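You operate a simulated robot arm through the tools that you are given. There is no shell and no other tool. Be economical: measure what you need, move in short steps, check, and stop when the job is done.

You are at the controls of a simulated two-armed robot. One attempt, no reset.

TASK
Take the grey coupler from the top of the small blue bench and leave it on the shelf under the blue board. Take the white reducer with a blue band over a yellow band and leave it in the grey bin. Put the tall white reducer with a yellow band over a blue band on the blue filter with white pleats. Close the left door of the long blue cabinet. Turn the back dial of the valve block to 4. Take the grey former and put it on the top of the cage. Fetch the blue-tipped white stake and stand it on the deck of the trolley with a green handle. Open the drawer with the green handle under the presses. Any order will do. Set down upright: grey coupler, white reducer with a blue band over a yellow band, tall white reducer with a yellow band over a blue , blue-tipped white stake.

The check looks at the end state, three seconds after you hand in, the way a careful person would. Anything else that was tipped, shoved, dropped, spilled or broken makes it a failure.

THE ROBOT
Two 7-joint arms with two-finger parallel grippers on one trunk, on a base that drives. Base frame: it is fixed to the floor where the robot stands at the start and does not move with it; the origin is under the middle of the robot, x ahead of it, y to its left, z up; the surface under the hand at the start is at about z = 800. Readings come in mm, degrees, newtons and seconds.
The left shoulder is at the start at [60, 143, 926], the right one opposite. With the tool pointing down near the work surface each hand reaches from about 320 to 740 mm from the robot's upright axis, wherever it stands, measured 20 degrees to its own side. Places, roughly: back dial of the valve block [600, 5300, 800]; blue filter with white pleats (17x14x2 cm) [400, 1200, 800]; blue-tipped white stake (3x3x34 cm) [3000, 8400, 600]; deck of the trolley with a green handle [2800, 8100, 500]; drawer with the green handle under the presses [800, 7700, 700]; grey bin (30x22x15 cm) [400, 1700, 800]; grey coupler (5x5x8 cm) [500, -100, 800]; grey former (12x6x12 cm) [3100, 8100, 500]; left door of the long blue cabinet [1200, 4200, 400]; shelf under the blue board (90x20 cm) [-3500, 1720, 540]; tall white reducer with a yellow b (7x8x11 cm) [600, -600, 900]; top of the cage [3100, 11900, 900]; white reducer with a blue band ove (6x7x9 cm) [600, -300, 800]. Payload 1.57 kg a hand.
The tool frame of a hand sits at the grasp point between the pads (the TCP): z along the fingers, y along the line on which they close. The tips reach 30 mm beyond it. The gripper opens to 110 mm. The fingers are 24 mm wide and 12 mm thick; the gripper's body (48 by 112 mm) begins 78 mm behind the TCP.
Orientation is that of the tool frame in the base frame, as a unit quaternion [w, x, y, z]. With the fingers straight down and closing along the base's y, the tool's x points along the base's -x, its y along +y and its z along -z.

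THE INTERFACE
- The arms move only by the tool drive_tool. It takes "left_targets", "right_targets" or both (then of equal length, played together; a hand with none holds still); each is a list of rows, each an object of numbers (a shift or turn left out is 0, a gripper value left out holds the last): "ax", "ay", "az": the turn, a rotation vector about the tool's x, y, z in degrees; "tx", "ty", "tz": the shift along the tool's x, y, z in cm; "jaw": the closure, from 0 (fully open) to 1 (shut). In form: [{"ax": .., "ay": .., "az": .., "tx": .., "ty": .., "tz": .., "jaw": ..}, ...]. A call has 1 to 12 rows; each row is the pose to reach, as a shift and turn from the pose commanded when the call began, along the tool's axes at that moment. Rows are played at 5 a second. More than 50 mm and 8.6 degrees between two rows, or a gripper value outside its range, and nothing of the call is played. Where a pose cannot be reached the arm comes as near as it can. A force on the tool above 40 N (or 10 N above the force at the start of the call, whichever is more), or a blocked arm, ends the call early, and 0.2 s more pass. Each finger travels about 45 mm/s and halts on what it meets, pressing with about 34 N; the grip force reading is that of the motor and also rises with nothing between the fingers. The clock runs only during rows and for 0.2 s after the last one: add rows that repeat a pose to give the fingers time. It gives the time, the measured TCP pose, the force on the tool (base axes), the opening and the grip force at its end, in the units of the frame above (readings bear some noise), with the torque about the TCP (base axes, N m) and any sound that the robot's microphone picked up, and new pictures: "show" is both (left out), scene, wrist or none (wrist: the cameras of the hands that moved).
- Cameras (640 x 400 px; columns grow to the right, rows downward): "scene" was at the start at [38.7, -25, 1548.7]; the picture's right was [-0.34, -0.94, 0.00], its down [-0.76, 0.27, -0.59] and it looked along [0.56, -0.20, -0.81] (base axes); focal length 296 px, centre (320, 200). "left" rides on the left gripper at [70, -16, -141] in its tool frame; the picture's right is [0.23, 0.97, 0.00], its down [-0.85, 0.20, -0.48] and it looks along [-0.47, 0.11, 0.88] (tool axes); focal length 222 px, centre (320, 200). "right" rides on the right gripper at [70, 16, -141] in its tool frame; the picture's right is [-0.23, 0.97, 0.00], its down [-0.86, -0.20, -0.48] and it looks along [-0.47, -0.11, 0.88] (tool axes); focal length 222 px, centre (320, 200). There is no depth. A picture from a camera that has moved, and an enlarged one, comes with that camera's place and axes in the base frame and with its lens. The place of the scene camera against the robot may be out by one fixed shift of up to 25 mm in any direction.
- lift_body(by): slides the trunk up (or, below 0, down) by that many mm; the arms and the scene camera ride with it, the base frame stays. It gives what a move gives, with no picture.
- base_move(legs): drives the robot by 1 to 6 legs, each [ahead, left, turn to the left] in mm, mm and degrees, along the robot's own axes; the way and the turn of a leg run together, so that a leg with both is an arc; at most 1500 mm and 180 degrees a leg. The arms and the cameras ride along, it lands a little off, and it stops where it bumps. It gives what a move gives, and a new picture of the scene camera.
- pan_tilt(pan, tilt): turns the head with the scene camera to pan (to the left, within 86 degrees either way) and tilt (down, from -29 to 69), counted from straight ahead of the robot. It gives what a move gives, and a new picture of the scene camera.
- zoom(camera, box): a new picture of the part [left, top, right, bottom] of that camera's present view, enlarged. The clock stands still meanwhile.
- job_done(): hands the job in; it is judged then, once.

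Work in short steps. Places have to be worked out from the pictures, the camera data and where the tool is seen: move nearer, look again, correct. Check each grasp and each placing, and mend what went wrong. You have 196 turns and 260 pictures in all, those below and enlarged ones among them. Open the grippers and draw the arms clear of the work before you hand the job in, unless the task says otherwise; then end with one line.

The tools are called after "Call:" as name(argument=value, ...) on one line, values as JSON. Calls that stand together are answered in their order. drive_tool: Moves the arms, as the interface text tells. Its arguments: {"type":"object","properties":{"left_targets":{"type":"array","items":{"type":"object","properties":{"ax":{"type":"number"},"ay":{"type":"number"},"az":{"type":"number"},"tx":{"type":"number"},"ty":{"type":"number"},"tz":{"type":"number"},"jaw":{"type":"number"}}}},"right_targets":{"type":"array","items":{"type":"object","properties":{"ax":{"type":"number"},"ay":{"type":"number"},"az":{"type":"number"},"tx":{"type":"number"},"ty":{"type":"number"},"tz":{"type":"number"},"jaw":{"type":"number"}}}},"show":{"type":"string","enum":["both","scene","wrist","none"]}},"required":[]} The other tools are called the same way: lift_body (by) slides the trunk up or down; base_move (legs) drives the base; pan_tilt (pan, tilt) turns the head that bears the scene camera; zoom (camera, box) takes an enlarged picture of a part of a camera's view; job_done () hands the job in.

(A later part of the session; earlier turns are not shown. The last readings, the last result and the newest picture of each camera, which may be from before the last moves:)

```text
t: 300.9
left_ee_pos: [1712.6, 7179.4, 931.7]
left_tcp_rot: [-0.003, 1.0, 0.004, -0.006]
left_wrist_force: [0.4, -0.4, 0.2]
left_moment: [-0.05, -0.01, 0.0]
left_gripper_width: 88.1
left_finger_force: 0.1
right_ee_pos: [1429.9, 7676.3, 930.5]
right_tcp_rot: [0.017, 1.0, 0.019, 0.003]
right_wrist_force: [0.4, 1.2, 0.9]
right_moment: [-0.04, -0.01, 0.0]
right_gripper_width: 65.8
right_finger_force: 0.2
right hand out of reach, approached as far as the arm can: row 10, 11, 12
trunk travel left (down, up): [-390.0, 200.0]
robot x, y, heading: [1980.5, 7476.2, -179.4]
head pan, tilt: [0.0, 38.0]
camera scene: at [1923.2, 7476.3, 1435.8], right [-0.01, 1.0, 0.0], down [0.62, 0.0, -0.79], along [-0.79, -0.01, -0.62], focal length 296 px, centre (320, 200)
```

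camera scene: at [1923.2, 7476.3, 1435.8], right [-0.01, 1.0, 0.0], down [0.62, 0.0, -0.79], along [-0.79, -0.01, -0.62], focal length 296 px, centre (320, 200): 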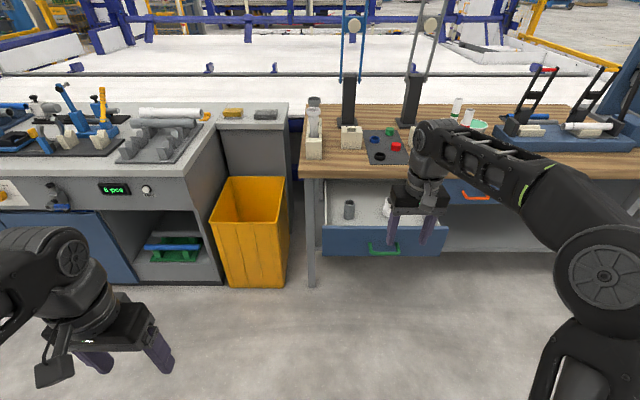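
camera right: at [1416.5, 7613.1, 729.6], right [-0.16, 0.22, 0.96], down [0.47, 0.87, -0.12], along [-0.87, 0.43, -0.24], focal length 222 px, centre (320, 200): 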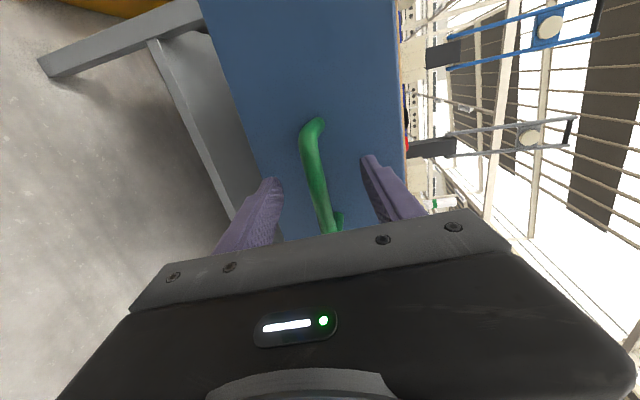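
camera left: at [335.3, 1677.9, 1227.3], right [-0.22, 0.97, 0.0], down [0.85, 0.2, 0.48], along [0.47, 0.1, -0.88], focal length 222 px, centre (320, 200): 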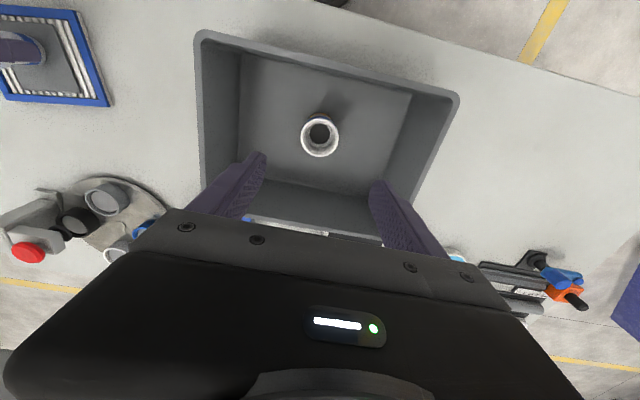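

Turn to face the trolley area (heading ≈ 40°).

Call:
base_move(legs=[[0, 0, -140]])

Call:
pan_tilt(pan=0, tilt=25)

```text
t: 304.9
left_ee_pos: [1693.3, 7753.4, 931.3]
left_tcp_rot: [0.007, -0.697, 0.717, 0.002]
left_wrist_force: [-0.3, 0.4, 0.5]
left_moment: [0.03, 0.03, 0.02]
left_gripper_width: 87.8
left_finger_force: 0.0
right_ee_pos: [2191.0, 8020.2, 932.6]
right_tcp_rot: [0.013, 0.712, -0.702, -0.019]
right_wrist_force: [0.8, -0.3, -0.2]
right_moment: [0.03, 0.01, 0.02]
right_gripper_width: 66.0
right_finger_force: 0.0
trunk travel left (down, up): [-390.0, 200.0]
robot x, y, heading: [1977.3, 7475.6, 88.0]
head pan, tilt: [0.0, 38.0]
stopped in leg 1: the force on the tool passed its limit at 49 N (the readings are from after the stop); the commanded pose is now the measured one
camera scene: at [1981.5, 7531.6, 1435.8], right [1.0, -0.03, 0.0], down [-0.02, -0.62, -0.79], along [0.02, 0.79, -0.62], focal length 296 px, centre (320, 200)
```

scene: 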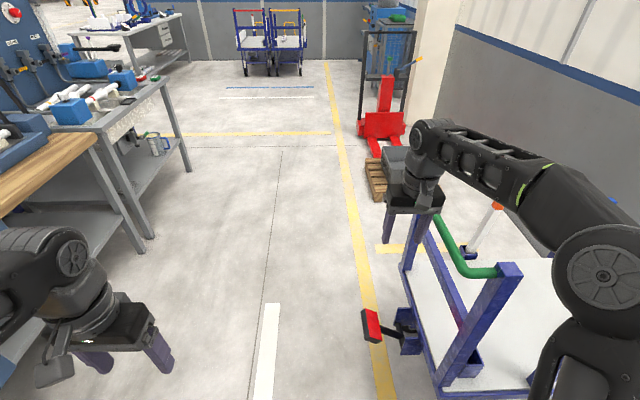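

```text
t: 305.7
left_ee_pos: [1692.0, 7754.4, 931.6]
left_tcp_rot: [0.007, -0.697, 0.717, 0.002]
left_wrist_force: [-0.2, -0.1, 0.6]
left_moment: [0.01, 0.0, 0.0]
left_gripper_width: 88.1
left_finger_force: 0.0
right_ee_pos: [2190.8, 8019.4, 932.3]
right_tcp_rot: [0.013, 0.712, -0.702, -0.019]
right_wrist_force: [0.5, -0.5, -0.3]
right_moment: [0.0, -0.02, -0.04]
right_gripper_width: 66.1
right_finger_force: 0.1
trunk travel left (down, up): [-390.0, 200.0]
robot x, y, heading: [1977.3, 7476.3, 88.4]
head pan, tilt: [0.0, 25.0]
camera scene: at [1981.4, 7537.7, 1456.1], right [1.0, -0.03, 0.0], down [-0.01, -0.42, -0.91], along [0.03, 0.91, -0.42], focal length 296 px, centre (320, 200)
```

scene: 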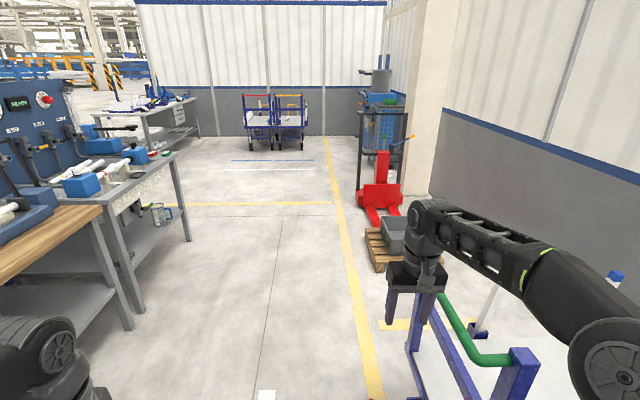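

The right hand touched the trolley's frame; stop. Turn back left 12°, then retreat to re-plan.

Call:
base_move(legs=[[0, 0, 12], [-250, 150, 0]])

Call:
pan_tilt(pan=-45, tilt=30)

```text
t: 308.5
left_ee_pos: [1537.7, 7417.1, 931.0]
left_tcp_rot: [-0.007, 0.768, -0.641, -0.003]
left_wrist_force: [0.5, 0.5, 0.1]
left_moment: [0.05, -0.03, -0.01]
left_gripper_width: 87.9
left_finger_force: 0.0
right_ee_pos: [1969.6, 7780.9, 931.9]
right_tcp_rot: [0.016, 0.781, -0.624, -0.018]
right_wrist_force: [-0.6, -0.7, -0.1]
right_moment: [0.0, -0.06, -0.01]
right_gripper_width: 66.0
right_finger_force: 0.0
trunk travel left (down, up): [-390.0, 200.0]
robot x, y, heading: [1877.5, 7206.4, 100.4]
head pan, tilt: [0.0, 25.0]
camera scene: at [1865.1, 7265.3, 1456.2], right [0.98, 0.18, 0.0], down [0.07, -0.42, -0.91], along [-0.16, 0.89, -0.42], focal length 296 px, centre (320, 200)
```

scene: 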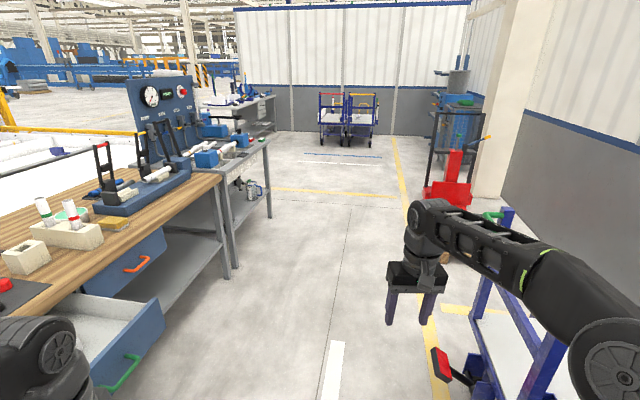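

```text
t: 309.6
left_ee_pos: [1538.1, 7416.3, 932.0]
left_tcp_rot: [-0.007, 0.768, -0.641, -0.003]
left_wrist_force: [-0.6, 0.9, -0.5]
left_moment: [-0.01, 0.0, 0.0]
left_gripper_width: 88.2
left_finger_force: 0.0
right_ee_pos: [1968.6, 7781.5, 932.3]
right_tcp_rot: [0.016, 0.782, -0.623, -0.017]
right_wrist_force: [0.5, -0.3, 0.7]
right_moment: [-0.04, -0.01, 0.01]
right_gripper_width: 65.9
right_finger_force: 0.1
trunk travel left (down, up): [-390.0, 200.0]
robot x, y, heading: [1876.0, 7205.9, 100.2]
head pan, tilt: [-45.0, 30.0]
camera scene: at [1933.2, 7249.6, 1448.2], right [0.82, -0.57, 0.0], down [-0.29, -0.41, -0.87], along [0.49, 0.71, -0.5], focal length 296 px, centre (320, 200)
```

scene: 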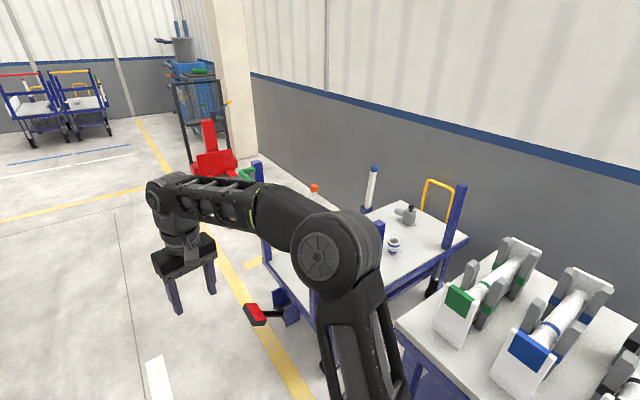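

The trolley and a table are to the right. Retract the right hand, then turn to heading ~45° for a clear view.

Call:
drive_tool(right_targets=[{"tx": 4, "tz": -2}, {"tx": 8, "tz": -4}, {"tx": 12, "tz": -6}, {"tx": 16, "tz": -8}, {"tx": 18, "tz": -10}], show="none")

Call:
base_move(legs=[[0, 0, -55]])

Call:
lift_body(by=195)

Call:
pan_tilt(pan=0, tilt=35)

```text
t: 310.8
left_ee_pos: [1536.7, 7416.2, 930.7]
left_tcp_rot: [-0.007, 0.768, -0.64, -0.002]
left_wrist_force: [0.8, -1.0, -1.3]
left_moment: [0.02, -0.08, -0.01]
left_gripper_width: 88.1
left_finger_force: 0.0
right_ee_pos: [1990.7, 7657.6, 982.2]
right_tcp_rot: [0.016, 0.781, -0.624, -0.017]
right_wrist_force: [-0.6, -0.2, 0.2]
right_moment: [0.04, -0.01, 0.0]
right_gripper_width: 65.7
right_finger_force: 0.1
right hand out of reach, approached as far as the arm can: row 3, 4, 5
trunk travel left (down, up): [-390.0, 200.0]
robot x, y, heading: [1879.2, 7207.9, 100.4]
head pan, tilt: [-45.0, 30.0]
```

```text
t: 313.6
left_ee_pos: [1859.2, 7604.0, 931.4]
left_tcp_rot: [0.007, -0.384, 0.923, -0.001]
left_wrist_force: [0.4, -0.8, -0.3]
left_moment: [0.02, -0.01, 0.01]
left_gripper_width: 88.0
left_finger_force: 0.1
right_ee_pos: [2313.4, 7369.2, 981.0]
right_tcp_rot: [-0.007, -0.403, 0.915, 0.024]
right_wrist_force: [-0.3, 0.9, 0.0]
right_moment: [0.04, 0.01, 0.03]
right_gripper_width: 65.9
right_finger_force: 0.1
trunk travel left (down, up): [-390.0, 200.0]
robot x, y, heading: [1878.0, 7205.2, 45.1]
head pan, tilt: [-45.0, 30.0]
camera scene: at [1945.6, 7183.5, 1448.2], right [0.0, -1.0, 0.0], down [-0.5, 0.0, -0.87], along [0.87, 0.0, -0.5], focal length 296 px, centre (320, 200)
```

scene: 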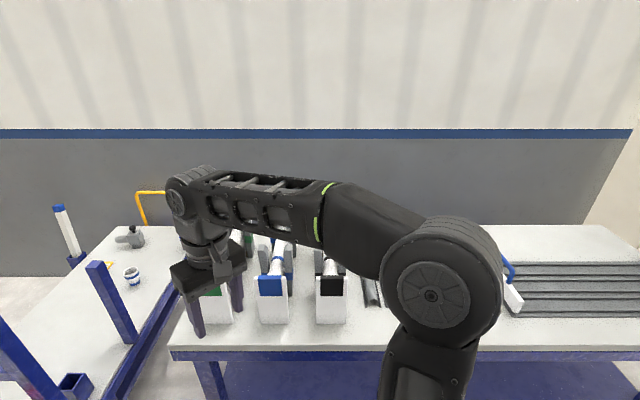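

```text
t: 315.8
left_ee_pos: [1858.4, 7603.8, 1125.5]
left_tcp_rot: [0.007, -0.384, 0.923, -0.001]
left_wrist_force: [0.0, -0.1, -0.6]
left_moment: [0.02, 0.02, 0.01]
left_gripper_width: 87.9
left_finger_force: 0.0
right_ee_pos: [2314.4, 7369.6, 1176.2]
right_tcp_rot: [-0.007, -0.403, 0.915, 0.024]
right_wrist_force: [0.0, -0.5, 0.3]
right_moment: [0.0, -0.02, -0.02]
right_gripper_width: 66.4
right_finger_force: 0.0
trunk travel left (down, up): [-585.0, 5.0]
robot x, y, heading: [1879.7, 7202.6, 44.8]
head pan, tilt: [-45.0, 30.0]
```

```text
t: 316.9
left_ee_pos: [1857.9, 7604.5, 1124.9]
left_tcp_rot: [0.007, -0.383, 0.924, 0.0]
left_wrist_force: [-0.9, -0.4, 0.8]
left_moment: [0.02, 0.01, -0.05]
left_gripper_width: 87.7
left_finger_force: 0.0
right_ee_pos: [2314.4, 7368.6, 1176.9]
right_tcp_rot: [-0.007, -0.403, 0.915, 0.024]
right_wrist_force: [-0.1, 0.2, 0.1]
right_moment: [-0.01, 0.01, -0.01]
right_gripper_width: 65.9
right_finger_force: 0.0
trunk travel left (down, up): [-585.0, 5.0]
robot x, y, heading: [1876.7, 7208.9, 44.9]
head pan, tilt: [0.0, 35.0]
camera scene: at [1917.5, 7245.7, 1635.4], right [0.71, -0.71, 0.0], down [-0.41, -0.4, -0.82], along [0.58, 0.58, -0.57], focal length 296 px, centre (320, 200)
```

scene: 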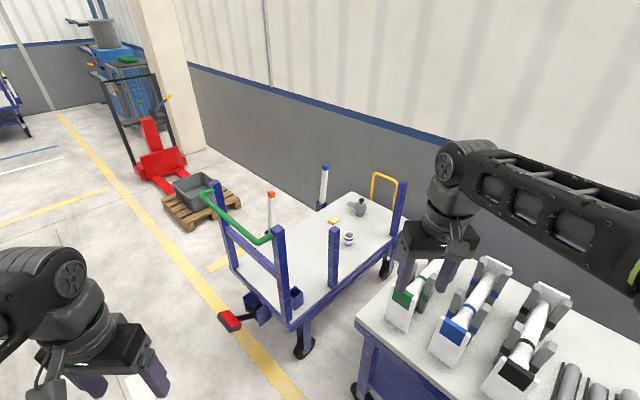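

Call:
zoom(camera="scene", box=[200, 150, 430, 370])

```text
1.82 times, centred on (315, 260) of scene
camera zoom: at [1917.5, 7245.7, 1635.4], right [0.71, -0.71, 0.0], down [-0.41, -0.4, -0.82], along [0.58, 0.58, -0.57], focal length 539 px, centre (329, 91)
```

zoom: 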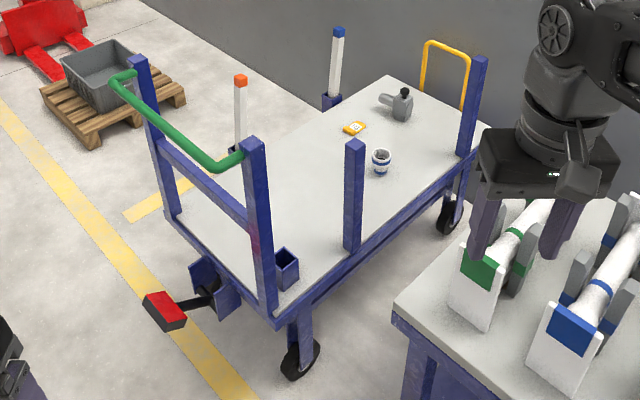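

Trolley deck spans x≈2320–3160, y≈7815–8300, z≈480; stake in a socket on its far side at ≈(3030,8345), former at ≈(3120,8125). I need to work from the far (+y) side; drive around the handle end to look.

Call:
base_move(legs=[[0, 0, 45], [0, 130, 0], [1350, 0, 0], [0, 0, -80]])

Call:
pan_tilt(pan=0, tilt=30)

```text
t: 330.0
left_ee_pos: [1972.7, 8888.8, 1126.8]
left_tcp_rot: [0.006, -0.085, 0.996, -0.003]
left_wrist_force: [0.8, -0.4, 0.0]
left_moment: [-0.01, 0.0, 0.01]
left_gripper_width: 88.0
left_finger_force: 0.1
right_ee_pos: [2209.0, 8434.7, 1177.1]
right_tcp_rot: [0.001, -0.107, 0.994, 0.025]
right_wrist_force: [0.5, 0.4, 0.0]
right_moment: [-0.01, -0.01, 0.01]
right_gripper_width: 65.9
right_finger_force: 0.0
trunk travel left (down, up): [-585.0, 5.0]
robot x, y, heading: [1753.4, 8551.3, 9.6]
head pan, tilt: [0.0, 35.0]
camera scene: at [1813.7, 8561.8, 1635.4], right [0.17, -0.99, 0.0], down [-0.57, -0.1, -0.82], along [0.81, 0.14, -0.57], focal length 296 px, centre (320, 200)
```

scene: 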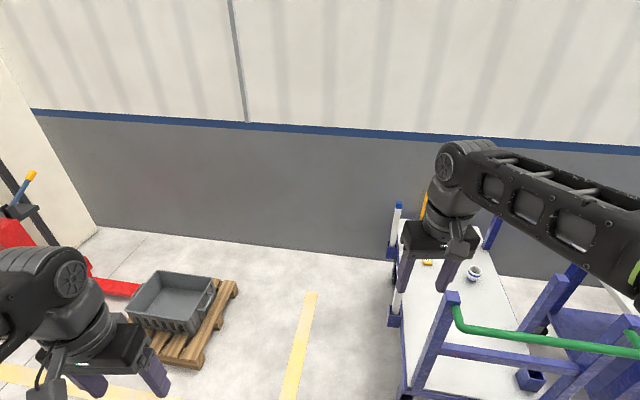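

```text
t: 330.7
left_ee_pos: [1973.0, 8889.3, 1126.7]
left_tcp_rot: [0.007, -0.086, 0.996, -0.003]
left_wrist_force: [-0.1, 0.7, 0.9]
left_moment: [-0.01, -0.05, 0.01]
left_gripper_width: 88.1
left_finger_force: 0.1
right_ee_pos: [2208.3, 8433.5, 1175.8]
right_tcp_rot: [0.001, -0.108, 0.994, 0.024]
right_wrist_force: [-0.4, -0.8, 0.1]
right_moment: [0.02, 0.02, -0.01]
right_gripper_width: 65.9
right_finger_force: 0.1
trunk travel left (down, up): [-585.0, 5.0]
robot x, y, heading: [1758.6, 8553.5, 9.8]
head pan, tilt: [0.0, 30.0]
camera scene: at [1816.0, 8562.4, 1643.1], right [0.17, -0.99, 0.0], down [-0.49, -0.08, -0.87], along [0.85, 0.14, -0.5], focal length 296 px, centre (320, 200)
```

scene: 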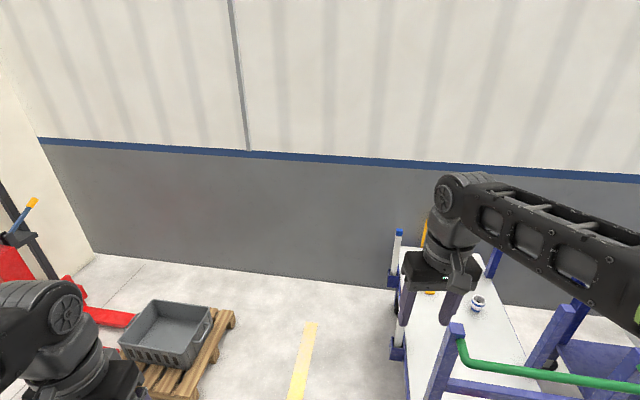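

There is about 0.9 m of free floor between the trolley's far edge (y≈8350) and the pallet (y≈9290). I go in sideways facing −y, at y≈8800.

Call:
base_move(legs=[[0, 0, -9.8], [0, 250, 0], [250, 0, 0], [0, 0, -90], [0, 700, 0]])

Call:
pan_tilt(pan=5, tilt=45)

```text
t: 341.8
left_ee_pos: [2998.4, 8537.0, 1125.0]
left_tcp_rot: [0.002, 0.705, 0.709, -0.006]
left_wrist_force: [0.7, 0.3, -0.4]
left_moment: [-0.01, 0.05, 0.02]
left_gripper_width: 88.2
left_finger_force: 0.1
right_ee_pos: [2510.0, 8378.6, 1177.5]
right_tcp_rot: [0.019, 0.689, 0.724, 0.015]
right_wrist_force: [0.6, 0.1, 0.8]
right_moment: [0.0, 0.02, 0.02]
right_gripper_width: 65.8
right_finger_force: 0.1
trunk travel left (down, up): [-585.0, 5.0]
robot x, y, heading: [2698.8, 8804.8, -90.0]
head pan, tilt: [0.0, 30.0]
camera scene: at [2701.4, 8743.9, 1643.2], right [-1.0, 0.0, 0.0], down [0.0, 0.5, -0.87], along [0.0, -0.87, -0.5], focal length 296 px, centre (320, 200)
```

scene: 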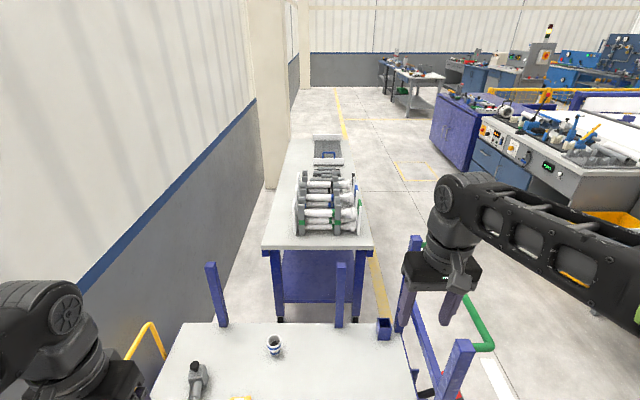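

```text
t: 342.6
left_ee_pos: [2996.6, 8537.0, 1126.2]
left_tcp_rot: [0.002, 0.705, 0.709, -0.007]
left_wrist_force: [0.0, 0.8, -0.7]
left_moment: [0.04, 0.0, 0.0]
left_gripper_width: 87.8
left_finger_force: 0.1
right_ee_pos: [2508.8, 8378.4, 1177.4]
right_tcp_rot: [0.02, 0.689, 0.725, 0.016]
right_wrist_force: [-1.0, 0.8, -0.2]
right_moment: [0.0, 0.02, 0.02]
right_gripper_width: 65.6
right_finger_force: 0.1
trunk travel left (down, up): [-585.0, 5.0]
robot x, y, heading: [2701.3, 8805.2, -89.7]
head pan, tilt: [5.0, 45.0]
camera scene: at [2707.7, 8753.3, 1620.6], right [-1.0, -0.09, 0.0], down [-0.06, 0.7, -0.71], along [0.06, -0.7, -0.71], focal length 296 px, centre (320, 200)
```

scene: 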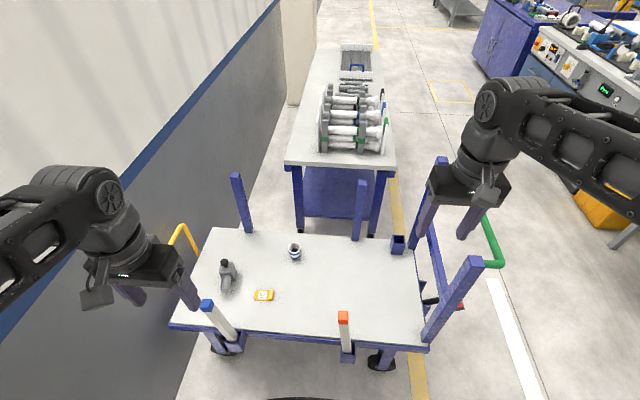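

Excellent view: blue stake stands in a socket at ≈(3066,8405), top z≈806. Shift left 150, lower the trunk 120 and bring the left hand toward it.

Call:
base_move(legs=[[0, 150, 0]])

Call:
lift_body(by=-120)

Call:
drive_tool(left_targets=[{"tx": -1, "ty": -2.5, "jaw": 0.3}, {"tx": -3, "ty": -5, "jaw": 0.3}, {"tx": -5, "ty": -7.5, "jaw": 0.3}, {"tx": -7, "ty": -8.1, "jaw": 0.3}], show="both")

```text
t: 343.9
left_ee_pos: [3149.0, 8537.2, 1123.7]
left_tcp_rot: [0.001, 0.705, 0.709, -0.007]
left_wrist_force: [-1.4, 0.5, -0.5]
left_moment: [-0.05, 0.03, 0.0]
left_gripper_width: 87.8
left_finger_force: 0.0
right_ee_pos: [2661.2, 8378.5, 1177.0]
right_tcp_rot: [0.019, 0.688, 0.725, 0.015]
right_wrist_force: [-0.3, -0.4, 0.1]
right_moment: [-0.03, 0.06, 0.0]
right_gripper_width: 66.0
right_finger_force: 0.1
trunk travel left (down, up): [-585.0, 5.0]
robot x, y, heading: [2851.1, 8807.1, -89.8]
head pan, tilt: [5.0, 45.0]
camera scene: at [2859.3, 8753.9, 1620.5], right [-1.0, -0.09, 0.0], down [-0.07, 0.7, -0.71], along [0.06, -0.7, -0.71], focal length 296 px, centre (320, 200)
```

scene: 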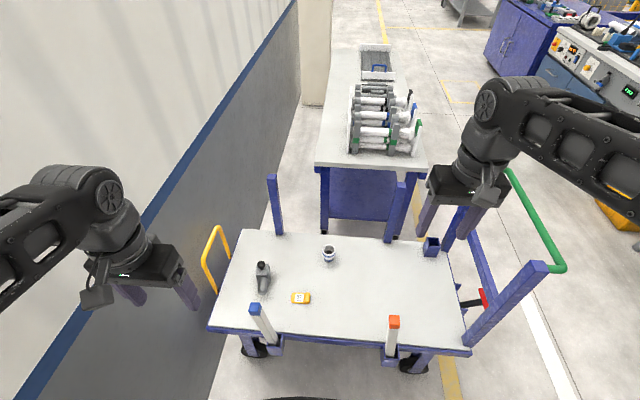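

```text
t: 345.4
left_ee_pos: [3146.2, 8536.5, 1006.9]
left_tcp_rot: [0.002, 0.705, 0.71, -0.006]
left_wrist_force: [0.0, 0.0, 0.1]
left_moment: [0.03, 0.04, -0.01]
left_gripper_width: 88.0
left_finger_force: 0.1
right_ee_pos: [2660.0, 8378.3, 1057.1]
right_tcp_rot: [0.018, 0.688, 0.725, 0.015]
right_wrist_force: [0.9, 1.0, -0.5]
right_moment: [-0.02, 0.02, -0.02]
right_gripper_width: 66.0
right_finger_force: 0.0
trunk travel left (down, up): [-465.0, 125.0]
robot x, y, heading: [2854.3, 8805.1, -89.7]
head pan, tilt: [5.0, 45.0]
```

```text
t: 346.4
left_ee_pos: [3066.5, 8467.2, 1008.6]
left_tcp_rot: [0.002, 0.705, 0.71, -0.007]
left_wrist_force: [0.6, 0.1, -0.7]
left_moment: [0.01, 0.03, 0.0]
left_gripper_width: 76.9
left_finger_force: 0.0
right_ee_pos: [2660.8, 8378.0, 1057.3]
right_tcp_rot: [0.019, 0.688, 0.725, 0.015]
right_wrist_force: [-0.6, 0.2, 0.7]
right_moment: [-0.03, 0.03, 0.04]
right_gripper_width: 66.3
right_finger_force: 0.0
trunk travel left (down, up): [-465.0, 125.0]
robot x, y, heading: [2852.0, 8807.1, -89.7]
head pan, tilt: [5.0, 45.0]
camera scene: at [2857.5, 8753.4, 1500.5], right [-1.0, -0.09, 0.0], down [-0.07, 0.7, -0.71], along [0.07, -0.7, -0.71], focal length 296 px, centre (320, 200)
camera left: at [3049.9, 8537.9, 1148.6], right [0.97, 0.23, -0.01], down [0.21, -0.85, 0.49], along [0.11, -0.48, -0.87], focal length 222 px, centre (320, 200)
```

scene: 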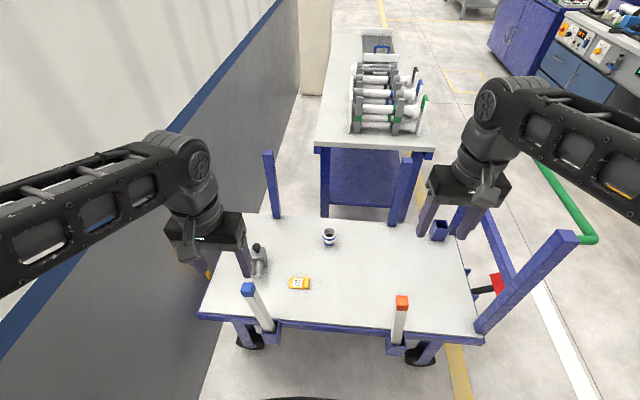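
left: 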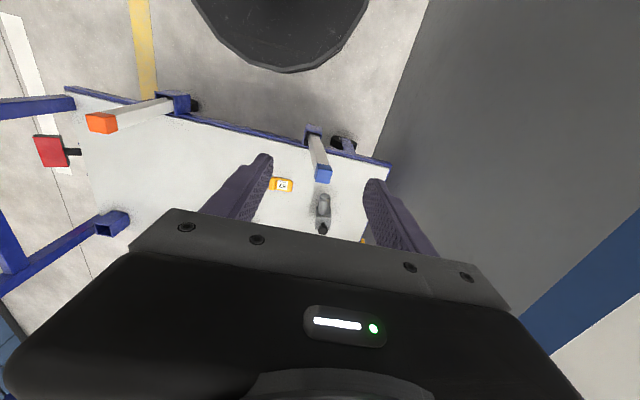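

Move over the stake (x≈3073, y≈8398) and lower to z≈880 for another look.

Call:
drive_tool(left_targets=[{"tx": -3, "ty": 0.3, "tz": 1}, {"tx": -6, "ty": 0.6, "tz": 3}, {"tx": -6.9, "ty": 0.6, "tz": 6}, {"tx": -6.9, "ty": 0.6, "tz": 9}, {"tx": -6.9, "ty": 0.6, "tz": 12}], show="wrist")

Call:
zoom(camera="left", box=[220, 80, 420, 230])

```text
t: 347.6
left_ee_pos: [3072.2, 8397.4, 887.6]
left_tcp_rot: [0.002, 0.705, 0.71, -0.006]
left_wrist_force: [0.0, 0.1, -0.2]
left_moment: [0.03, 0.0, 0.03]
left_gripper_width: 77.1
left_finger_force: 0.0
right_ee_pos: [2660.2, 8377.9, 1057.2]
right_tcp_rot: [0.019, 0.689, 0.724, 0.015]
right_wrist_force: [1.4, -0.3, 0.2]
right_moment: [0.0, -0.01, 0.01]
right_gripper_width: 66.1
right_finger_force: 0.1
trunk travel left (down, up): [-465.0, 125.0]
robot x, y, heading: [2849.4, 8805.1, -89.6]
head pan, tilt: [5.0, 45.0]
camera left: at [3055.9, 8467.6, 1029.0], right [0.97, 0.23, -0.01], down [0.21, -0.85, 0.49], along [0.11, -0.48, -0.87], focal length 222 px, centre (320, 200)
```

left: 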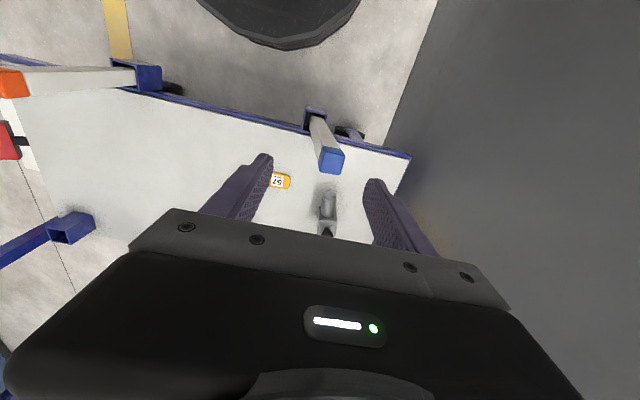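

```text
2.67 times, centred on (320, 155) of left
camera zoom: at [3055.9, 8467.6, 1029.0], right [0.97, 0.23, -0.01], down [0.21, -0.85, 0.49], along [0.11, -0.48, -0.87], focal length 592 px, centre (320, 320)
```

zoom: 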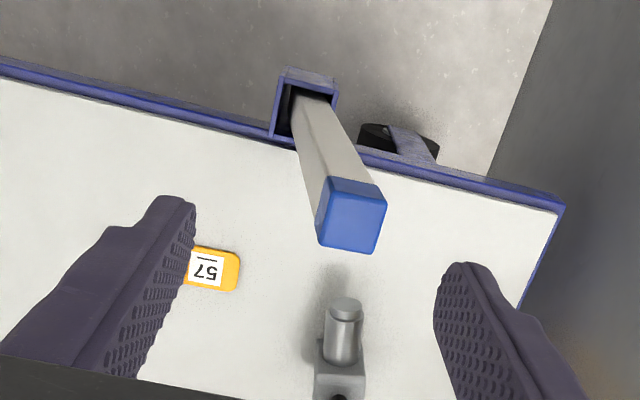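

The stake's top is at ≈(3094,8367,738), leaning ~5° in its loose socket. Align to (3091,8368), descend to z≈690.

Call:
drive_tool(left_targets=[{"tx": -1.5, "ty": 1}, {"tx": -2.9, "ty": 1.9}, {"tx": -2.9, "ty": 1.9, "tz": 4}, {"tx": -2.9, "ty": 1.9, "tz": 8}, {"tx": -2.9, "ty": 1.9, "tz": 11}], show="wrist")

```text
t: 348.8
left_ee_pos: [3091.1, 8367.1, 778.2]
left_tcp_rot: [0.002, 0.704, 0.71, -0.007]
left_wrist_force: [0.0, 0.0, 0.0]
left_moment: [0.02, 0.01, 0.0]
left_gripper_width: 77.2
left_finger_force: 0.1
right_ee_pos: [2660.2, 8377.4, 1056.5]
right_tcp_rot: [0.02, 0.688, 0.725, 0.015]
right_wrist_force: [0.3, -0.1, 1.0]
right_moment: [0.01, 0.01, -0.04]
right_gripper_width: 66.1
right_finger_force: 0.0
trunk travel left (down, up): [-465.0, 125.0]
robot x, y, heading: [2851.7, 8803.3, -89.5]
head pan, tilt: [5.0, 45.0]
camera left: at [3075.1, 8437.7, 918.9], right [0.97, 0.23, -0.01], down [0.21, -0.85, 0.49], along [0.11, -0.48, -0.87], focal length 222 px, centre (320, 200)
```

left: 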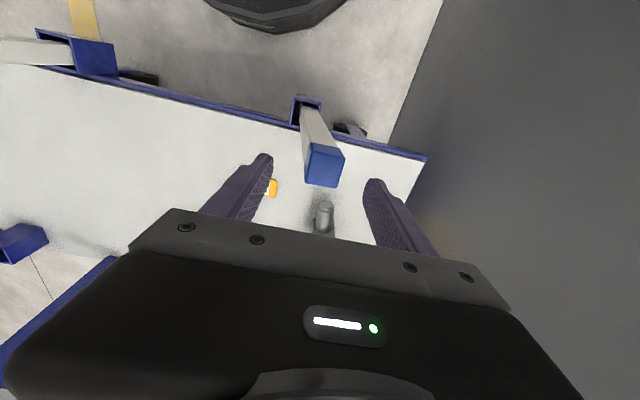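

Aligned. Descend 88 mm and grip.

Call:
drive_tool(left_targets=[{"tz": 3, "ty": 0.2}, {"tz": 6, "ty": 0.2}, {"tz": 8.8, "ty": 0.2}, {"tz": 8.8, "ty": 0.2, "jaw": 0.6}, {"tz": 8.8, "ty": 0.2, "jaw": 1}, {"tz": 8.8, "ty": 0.2, "jaw": 1}, {"tz": 8.8, "ty": 0.2, "jaw": 1}, {"tz": 8.8, "ty": 0.2, "jaw": 1}], show="both")

```text
t: 350.6
left_ee_pos: [3089.7, 8364.5, 691.3]
left_tcp_rot: [0.001, 0.705, 0.709, -0.007]
left_wrist_force: [-11.3, 1.0, -0.4]
left_moment: [0.24, 2.41, -0.13]
left_gripper_width: 37.3
left_finger_force: 34.0
right_ee_pos: [2659.1, 8378.4, 1056.6]
right_tcp_rot: [0.019, 0.688, 0.725, 0.015]
right_wrist_force: [0.3, -0.1, 0.1]
right_moment: [0.01, 0.03, 0.01]
right_gripper_width: 65.9
right_finger_force: 0.1
trunk travel left (down, up): [-465.0, 125.0]
robot x, y, heading: [2853.8, 8807.5, -89.5]
head pan, tilt: [5.0, 45.0]
camera scene: at [2856.7, 8753.8, 1500.5], right [-1.0, -0.09, 0.0], down [-0.06, 0.7, -0.71], along [0.07, -0.7, -0.71], focal length 296 px, centre (320, 200)
camera left: at [3074.4, 8436.3, 832.1], right [0.97, 0.23, -0.01], down [0.21, -0.85, 0.49], along [0.1, -0.48, -0.87], focal length 222 px, centre (320, 200)
```

scene: 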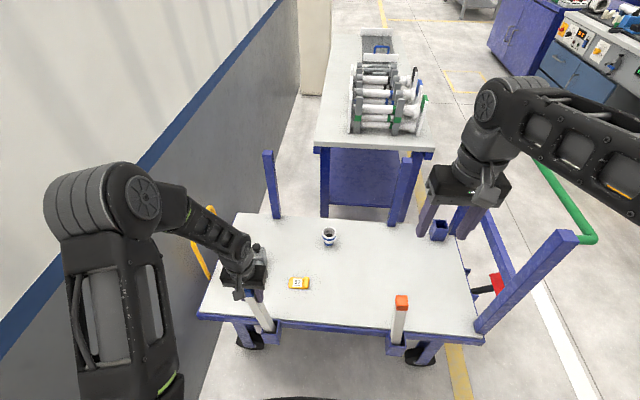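
left: 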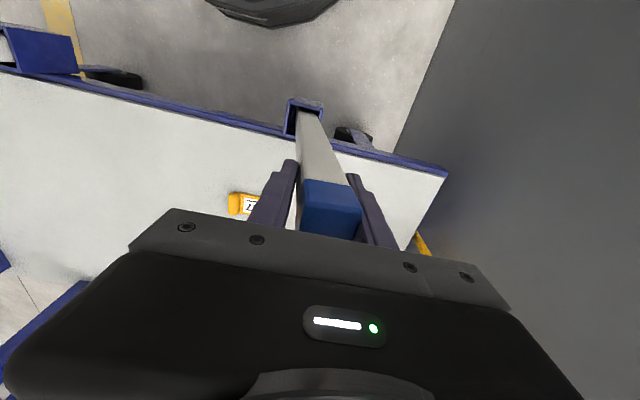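

The 37 mm reading and the moment show the pads aren't parallel to the leaning stake. Open a bit, tilt the hand to match the lean (≈5° and 2.6°), and re-grip.

Call:
drive_tool(left_targets=[{"jaw": 0.5}, {"jaw": 0.5, "ax": 2.4, "ay": 1.3}, {"jaw": 0.5, "ax": 4.8, "ay": 2.6}, {"jaw": 0.5, "ax": 4.8, "ay": 2.6}, {"jaw": 1, "ax": 4.8, "ay": 2.6}, {"jaw": 1, "ax": 4.8, "ay": 2.6}, {"jaw": 1, "ax": 4.8, "ay": 2.6}, {"jaw": 1, "ax": 4.8, "ay": 2.6}], show="wrist")

```text
t: 352.4
left_ee_pos: [3090.5, 8365.8, 689.7]
left_tcp_rot: [-0.045, 0.705, 0.708, -0.022]
left_wrist_force: [-9.7, 0.0, 0.9]
left_moment: [0.01, 2.23, -0.11]
left_gripper_width: 31.0
left_finger_force: 33.9
right_ee_pos: [2659.3, 8378.8, 1055.8]
right_tcp_rot: [0.02, 0.689, 0.725, 0.016]
right_wrist_force: [-1.0, -0.2, 0.1]
right_moment: [0.0, 0.02, 0.01]
right_gripper_width: 66.1
right_finger_force: 0.1
trunk travel left (down, up): [-465.0, 125.0]
robot x, y, heading: [2850.9, 8803.4, -89.8]
head pan, tilt: [5.0, 45.0]
camera left: at [3086.6, 8429.9, 835.8], right [0.97, 0.23, -0.08], down [0.25, -0.87, 0.43], along [0.03, -0.44, -0.9], focal length 222 px, centre (320, 200)
```

left: 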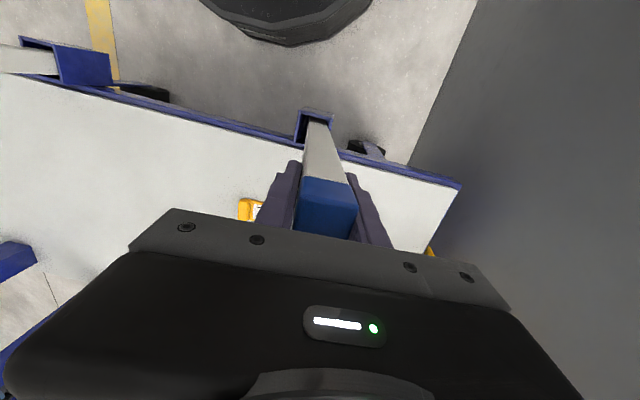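

Now 31 mm, parallel. Pull it straight out along its axis.

Call:
drive_tool(left_targets=[{"tz": -2}, {"tz": -4.5}, {"tz": -7}, {"tz": -9.5}, {"tz": -12}, {"tz": -14.5}, {"tz": -17}, {"tz": -18}], show="both")

```text
t: 354.2
left_ee_pos: [3108.7, 8358.9, 868.4]
left_tcp_rot: [-0.044, 0.704, 0.709, -0.02]
left_wrist_force: [0.0, 0.4, -2.8]
left_moment: [0.01, -0.03, 0.01]
left_gripper_width: 30.0
left_finger_force: 34.2
right_ee_pos: [2658.9, 8379.0, 1056.2]
right_tcp_rot: [0.019, 0.688, 0.725, 0.014]
right_wrist_force: [0.2, 0.0, -0.3]
right_moment: [-0.01, 0.03, -0.02]
right_gripper_width: 65.9
right_finger_force: 0.0
trunk travel left (down, up): [-465.0, 125.0]
robot x, y, heading: [2853.0, 8800.4, -89.7]
head pan, tilt: [5.0, 45.0]
camera scene: at [2857.6, 8753.7, 1500.5], right [-1.0, -0.09, 0.0], down [-0.07, 0.7, -0.71], along [0.07, -0.7, -0.71], focal length 296 px, centre (320, 200)
camera left: at [3104.8, 8423.6, 1014.7], right [0.97, 0.23, -0.08], down [0.25, -0.87, 0.43], along [0.03, -0.44, -0.9], focal length 222 px, centre (320, 200)
```

scene: 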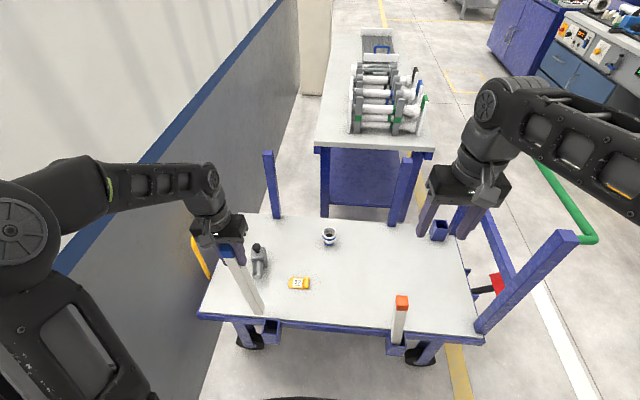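
left: 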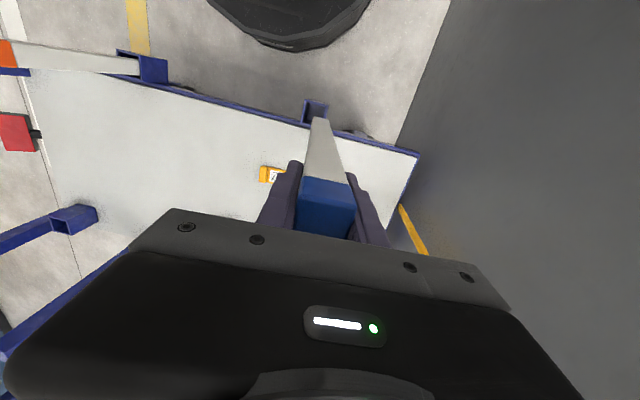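

Stake is free and parallel to the tool. Bring the hand back to vertical.

Call:
drive_tool(left_targets=[{"ax": -2.6, "ay": -1}, {"ax": -5.2, "ay": -1.93}, {"ax": -5.2, "ay": -1.93}], show="none")

Call:
drive_tool(left_targets=[{"ty": -4, "tx": -2}, {"ty": -8, "tx": -4}, {"ty": -12, "tx": -6}, {"ty": -16, "tx": -8.5}, {"ty": -20, "tx": -11}, {"ty": -23, "tx": -13.5}, {"ty": -24.9, "tx": -15.9}, {"ty": -24.9, "tx": -15.9}], show="both")

```text
t: 355.0
left_ee_pos: [3109.6, 8358.8, 868.9]
left_tcp_rot: [0.0, 0.705, 0.709, 0.001]
left_wrist_force: [-0.8, 0.2, -2.6]
left_moment: [-0.01, -0.03, -0.05]
left_gripper_width: 29.7
left_finger_force: 34.2
right_ee_pos: [2660.3, 8378.9, 1056.4]
right_tcp_rot: [0.018, 0.688, 0.725, 0.015]
right_wrist_force: [0.0, -0.7, -1.1]
right_moment: [0.03, 0.02, 0.01]
right_gripper_width: 65.9
right_finger_force: 0.1
trunk travel left (down, up): [-465.0, 125.0]
robot x, y, heading: [2855.7, 8805.3, -89.5]
head pan, tilt: [5.0, 45.0]
```

```text
t: 356.8
left_ee_pos: [2860.8, 8198.5, 869.4]
left_tcp_rot: [-0.001, 0.705, 0.709, 0.0]
left_wrist_force: [-0.2, 0.5, -3.1]
left_moment: [0.01, 0.01, -0.01]
left_gripper_width: 29.6
left_finger_force: 34.1
right_ee_pos: [2659.6, 8378.3, 1056.2]
right_tcp_rot: [0.018, 0.688, 0.725, 0.015]
right_wrist_force: [0.8, 0.1, 0.0]
right_moment: [-0.02, -0.01, 0.03]
right_gripper_width: 65.9
right_finger_force: 0.0
trunk travel left (down, up): [-465.0, 125.0]
robot x, y, heading: [2855.1, 8804.0, -89.8]
head pan, tilt: [5.0, 45.0]
camera scene: at [2857.5, 8753.8, 1500.5], right [-1.0, -0.09, 0.0], down [-0.07, 0.7, -0.71], along [0.07, -0.7, -0.71], focal length 296 px, centre (320, 200)
camera left: at [2843.4, 8268.3, 1012.1], right [0.97, 0.23, 0.0], down [0.21, -0.85, 0.48], along [0.11, -0.46, -0.88], focal length 222 px, centre (320, 200)
```

scene: 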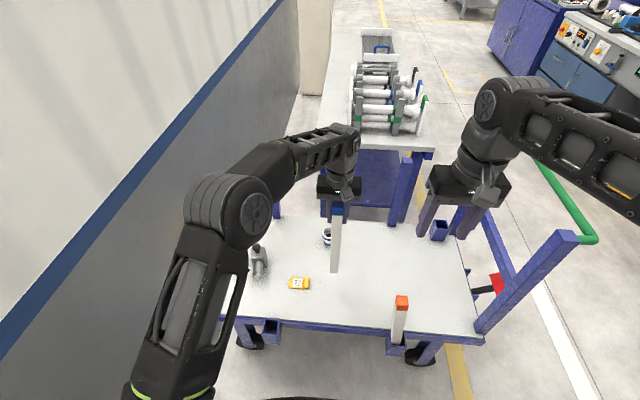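
left: 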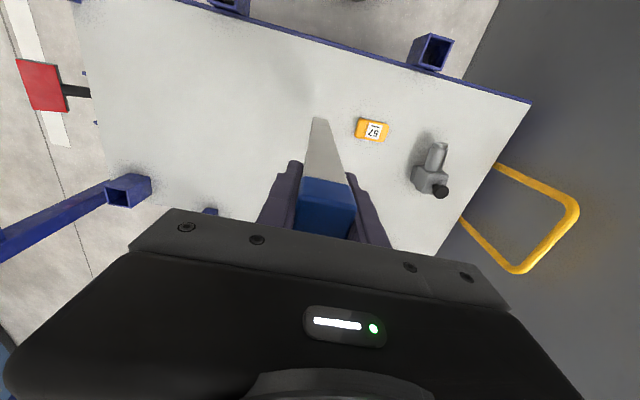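

Vertical over a clear spot (2860,8200). Lower 8 cm, then in small steps to contact.

Call:
drive_tool(left_targets=[{"tz": 3}, {"tz": 6}, {"tz": 7.5}, {"tz": 8}, {"tz": 8.4}, {"tz": 8.8}, {"tz": 9.2}, {"tz": 9.6}, {"tz": 10}, {"tz": 10.4}, {"tz": 10.8}, {"tz": 11.2}], show="wrist")

```text
t: 359.4
left_ee_pos: [2861.3, 8198.5, 757.6]
left_tcp_rot: [0.0, 0.705, 0.71, 0.0]
left_wrist_force: [-0.1, 0.4, -3.0]
left_moment: [-0.02, -0.03, 0.01]
left_gripper_width: 29.7
left_finger_force: 34.3
right_ee_pos: [2660.0, 8377.3, 1057.6]
right_tcp_rot: [0.02, 0.688, 0.725, 0.015]
right_wrist_force: [0.2, 0.3, -0.9]
right_moment: [0.03, -0.03, -0.03]
right_gripper_width: 65.9
right_finger_force: 0.2
trunk travel left (down, up): [-465.0, 125.0]
robot x, y, heading: [2851.2, 8802.8, -89.5]
head pan, tilt: [5.0, 45.0]
camera left: at [2843.9, 8267.6, 899.2], right [0.97, 0.23, 0.0], down [0.21, -0.85, 0.48], along [0.11, -0.47, -0.88], focal length 222 px, centre (320, 200)
```

left: 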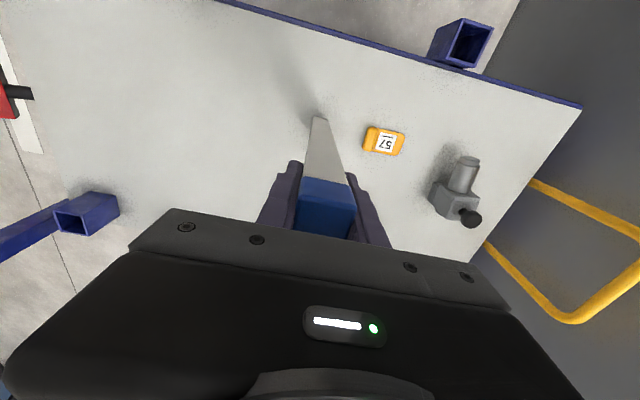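

Call:
drive_tool(left_targets=[{"tz": 0.4}, {"tz": 0.8}, {"tz": 1.2}, {"tz": 1.6}, {"tz": 2.0}, {"tz": 2.4}, {"tz": 2.8}, {"tz": 3.2}, {"tz": 3.6}, {"tz": 4.0}, {"tz": 4.4}, {"tz": 4.8}], show="wrist")

```text
t: 361.7
left_ee_pos: [2860.8, 8198.5, 722.8]
left_tcp_rot: [0.0, 0.705, 0.71, -0.002]
left_wrist_force: [1.9, 4.8, 18.5]
left_moment: [1.39, -0.69, 0.06]
left_gripper_width: 29.8
left_finger_force: 33.6
right_ee_pos: [2660.3, 8378.2, 1057.2]
right_tcp_rot: [0.019, 0.688, 0.725, 0.015]
right_wrist_force: [-0.2, -0.4, -0.6]
right_moment: [0.06, -0.02, 0.0]
right_gripper_width: 66.0
right_finger_force: 0.0
trunk travel left (down, up): [-465.0, 125.0]
robot x, y, heading: [2850.4, 8806.1, -89.6]
head pan, tilt: [5.0, 45.0]
stopped in row 11 (left hand): the force on the tool passed its limit at 43 N (the readings are from after the stop); the commanded pose is now the measured one
camera left: at [2843.1, 8267.4, 863.2], right [0.97, 0.23, 0.0], down [0.21, -0.85, 0.48], along [0.11, -0.47, -0.88], focal length 222 px, centre (320, 200)
```

left: 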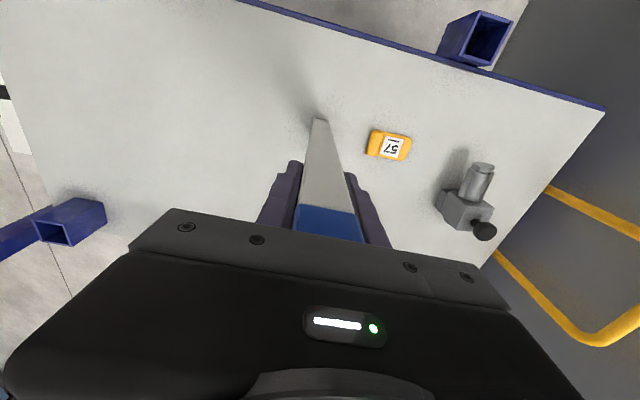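

Contact with the deck. Ease up 4 mm, open gently, and check.

Call:
drive_tool(left_targets=[{"tz": -0.2}, {"tz": -0.4}, {"tz": -0.4}, {"tz": -0.4}], show="none")

```text
t: 362.7
left_ee_pos: [2860.6, 8197.9, 723.4]
left_tcp_rot: [-0.001, 0.705, 0.71, -0.001]
left_wrist_force: [-1.2, 0.0, -3.0]
left_moment: [0.02, -0.02, 0.02]
left_gripper_width: 29.8
left_finger_force: 33.7
right_ee_pos: [2660.1, 8377.7, 1057.8]
right_tcp_rot: [0.019, 0.689, 0.724, 0.015]
right_wrist_force: [0.0, 0.4, 0.1]
right_moment: [0.0, -0.01, -0.02]
right_gripper_width: 65.9
right_finger_force: 0.1
trunk travel left (down, up): [-465.0, 125.0]
robot x, y, heading: [2852.7, 8803.9, -89.6]
head pan, tilt: [5.0, 45.0]
```

Now hanging free; lower 1 mm steps until light contact.

Call:
drive_tool(left_targets=[{"tz": 0.05}, {"tz": 0.1}, {"tz": 0.15}, {"tz": 0.2}], show="none")

```text
t: 363.7
left_ee_pos: [2859.7, 8197.7, 720.7]
left_tcp_rot: [0.001, 0.704, 0.71, -0.002]
left_wrist_force: [-0.1, 0.2, -0.6]
left_moment: [-0.02, -0.1, -0.04]
left_gripper_width: 29.6
left_finger_force: 34.1
right_ee_pos: [2659.8, 8379.3, 1057.4]
right_tcp_rot: [0.019, 0.689, 0.725, 0.015]
right_wrist_force: [-0.1, -0.2, -0.2]
right_moment: [-0.03, 0.01, 0.04]
right_gripper_width: 66.0
right_finger_force: 0.1
trunk travel left (down, up): [-465.0, 125.0]
robot x, y, heading: [2854.1, 8807.8, -89.8]
head pan, tilt: [5.0, 45.0]
```

Just touching (weight taken up). Open slowly.

Call:
drive_tool(left_targets=[{"jaw": 0.7}, {"jaw": 0.65}, {"jaw": 0.6}, {"jaw": 0.5}, {"jaw": 0.4}, {"jaw": 0.4}], show="both")

```text
t: 365.1
left_ee_pos: [2859.2, 8197.3, 721.4]
left_tcp_rot: [0.0, 0.704, 0.71, -0.001]
left_wrist_force: [0.2, 0.2, 2.6]
left_moment: [0.0, 0.0, 0.01]
left_gripper_width: 65.9
left_finger_force: 0.0
right_ee_pos: [2660.7, 8377.9, 1057.0]
right_tcp_rot: [0.02, 0.689, 0.725, 0.014]
right_wrist_force: [1.0, 0.2, -0.1]
right_moment: [0.0, 0.04, -0.02]
right_gripper_width: 65.9
right_finger_force: 0.0
trunk travel left (down, up): [-465.0, 125.0]
robot x, y, heading: [2848.4, 8804.9, -89.8]
head pan, tilt: [5.0, 45.0]
camera scene: at [2857.3, 8754.1, 1500.6], right [-1.0, -0.09, 0.0], down [-0.07, 0.7, -0.71], along [0.07, -0.7, -0.71], focal length 296 px, centre (320, 200)
camera left: at [2842.9, 8267.6, 863.4], right [0.97, 0.23, 0.0], down [0.21, -0.85, 0.48], along [0.11, -0.47, -0.88], focal length 222 px, centre (320, 200)
```

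scene: 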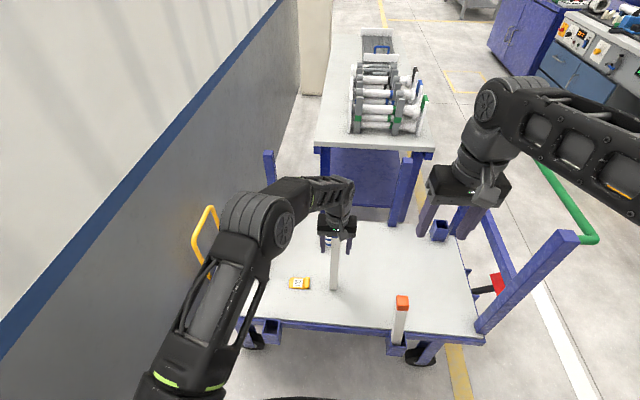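
left: 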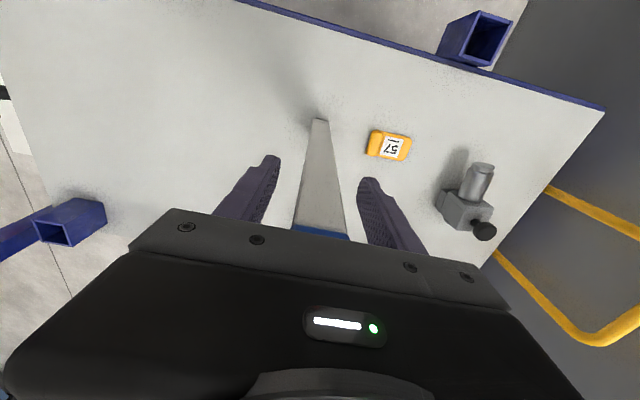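

Stake stands. Raise the hand straight up.

Call:
drive_tool(left_targets=[{"tz": -1.5}, {"tz": -4}, {"tz": -8}, {"tz": -12}, {"tz": -16}, {"tz": -19}, {"tz": -19}], show="both")

```text
t: 366.7
left_ee_pos: [2861.4, 8196.9, 912.5]
left_tcp_rot: [0.001, 0.705, 0.709, -0.002]
left_wrist_force: [-0.3, 0.3, -0.3]
left_moment: [-0.01, 0.01, -0.01]
left_gripper_width: 65.8
left_finger_force: 0.0
right_ee_pos: [2659.5, 8378.6, 1056.2]
right_tcp_rot: [0.02, 0.689, 0.724, 0.016]
right_wrist_force: [-0.9, -0.1, 0.0]
right_moment: [-0.03, 0.0, 0.01]
right_gripper_width: 65.8
right_finger_force: 0.1
trunk travel left (down, up): [-465.0, 125.0]
robot x, y, heading: [2849.1, 8806.5, -89.9]
head pan, tilt: [5.0, 45.0]
camera scene: at [2857.3, 8753.7, 1500.5], right [-1.0, -0.09, 0.0], down [-0.07, 0.7, -0.71], along [0.07, -0.7, -0.71], focal length 296 px, centre (320, 200)
camera left: at [2842.9, 8267.3, 1053.6], right [0.97, 0.23, 0.0], down [0.21, -0.85, 0.48], along [0.11, -0.47, -0.88], focal length 222 px, centre (320, 200)
```

scene: 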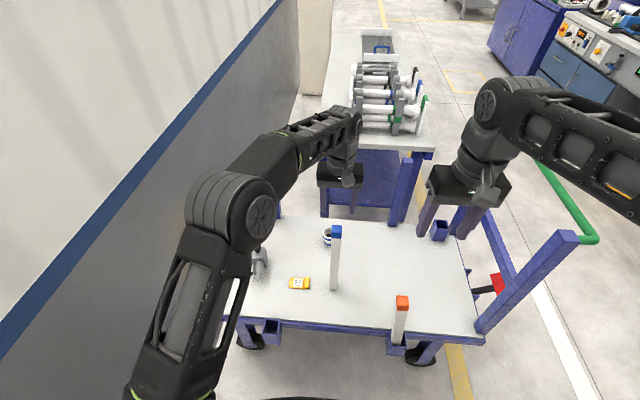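
left: 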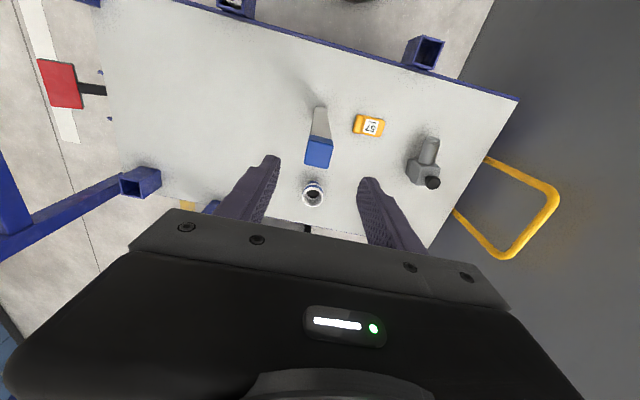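

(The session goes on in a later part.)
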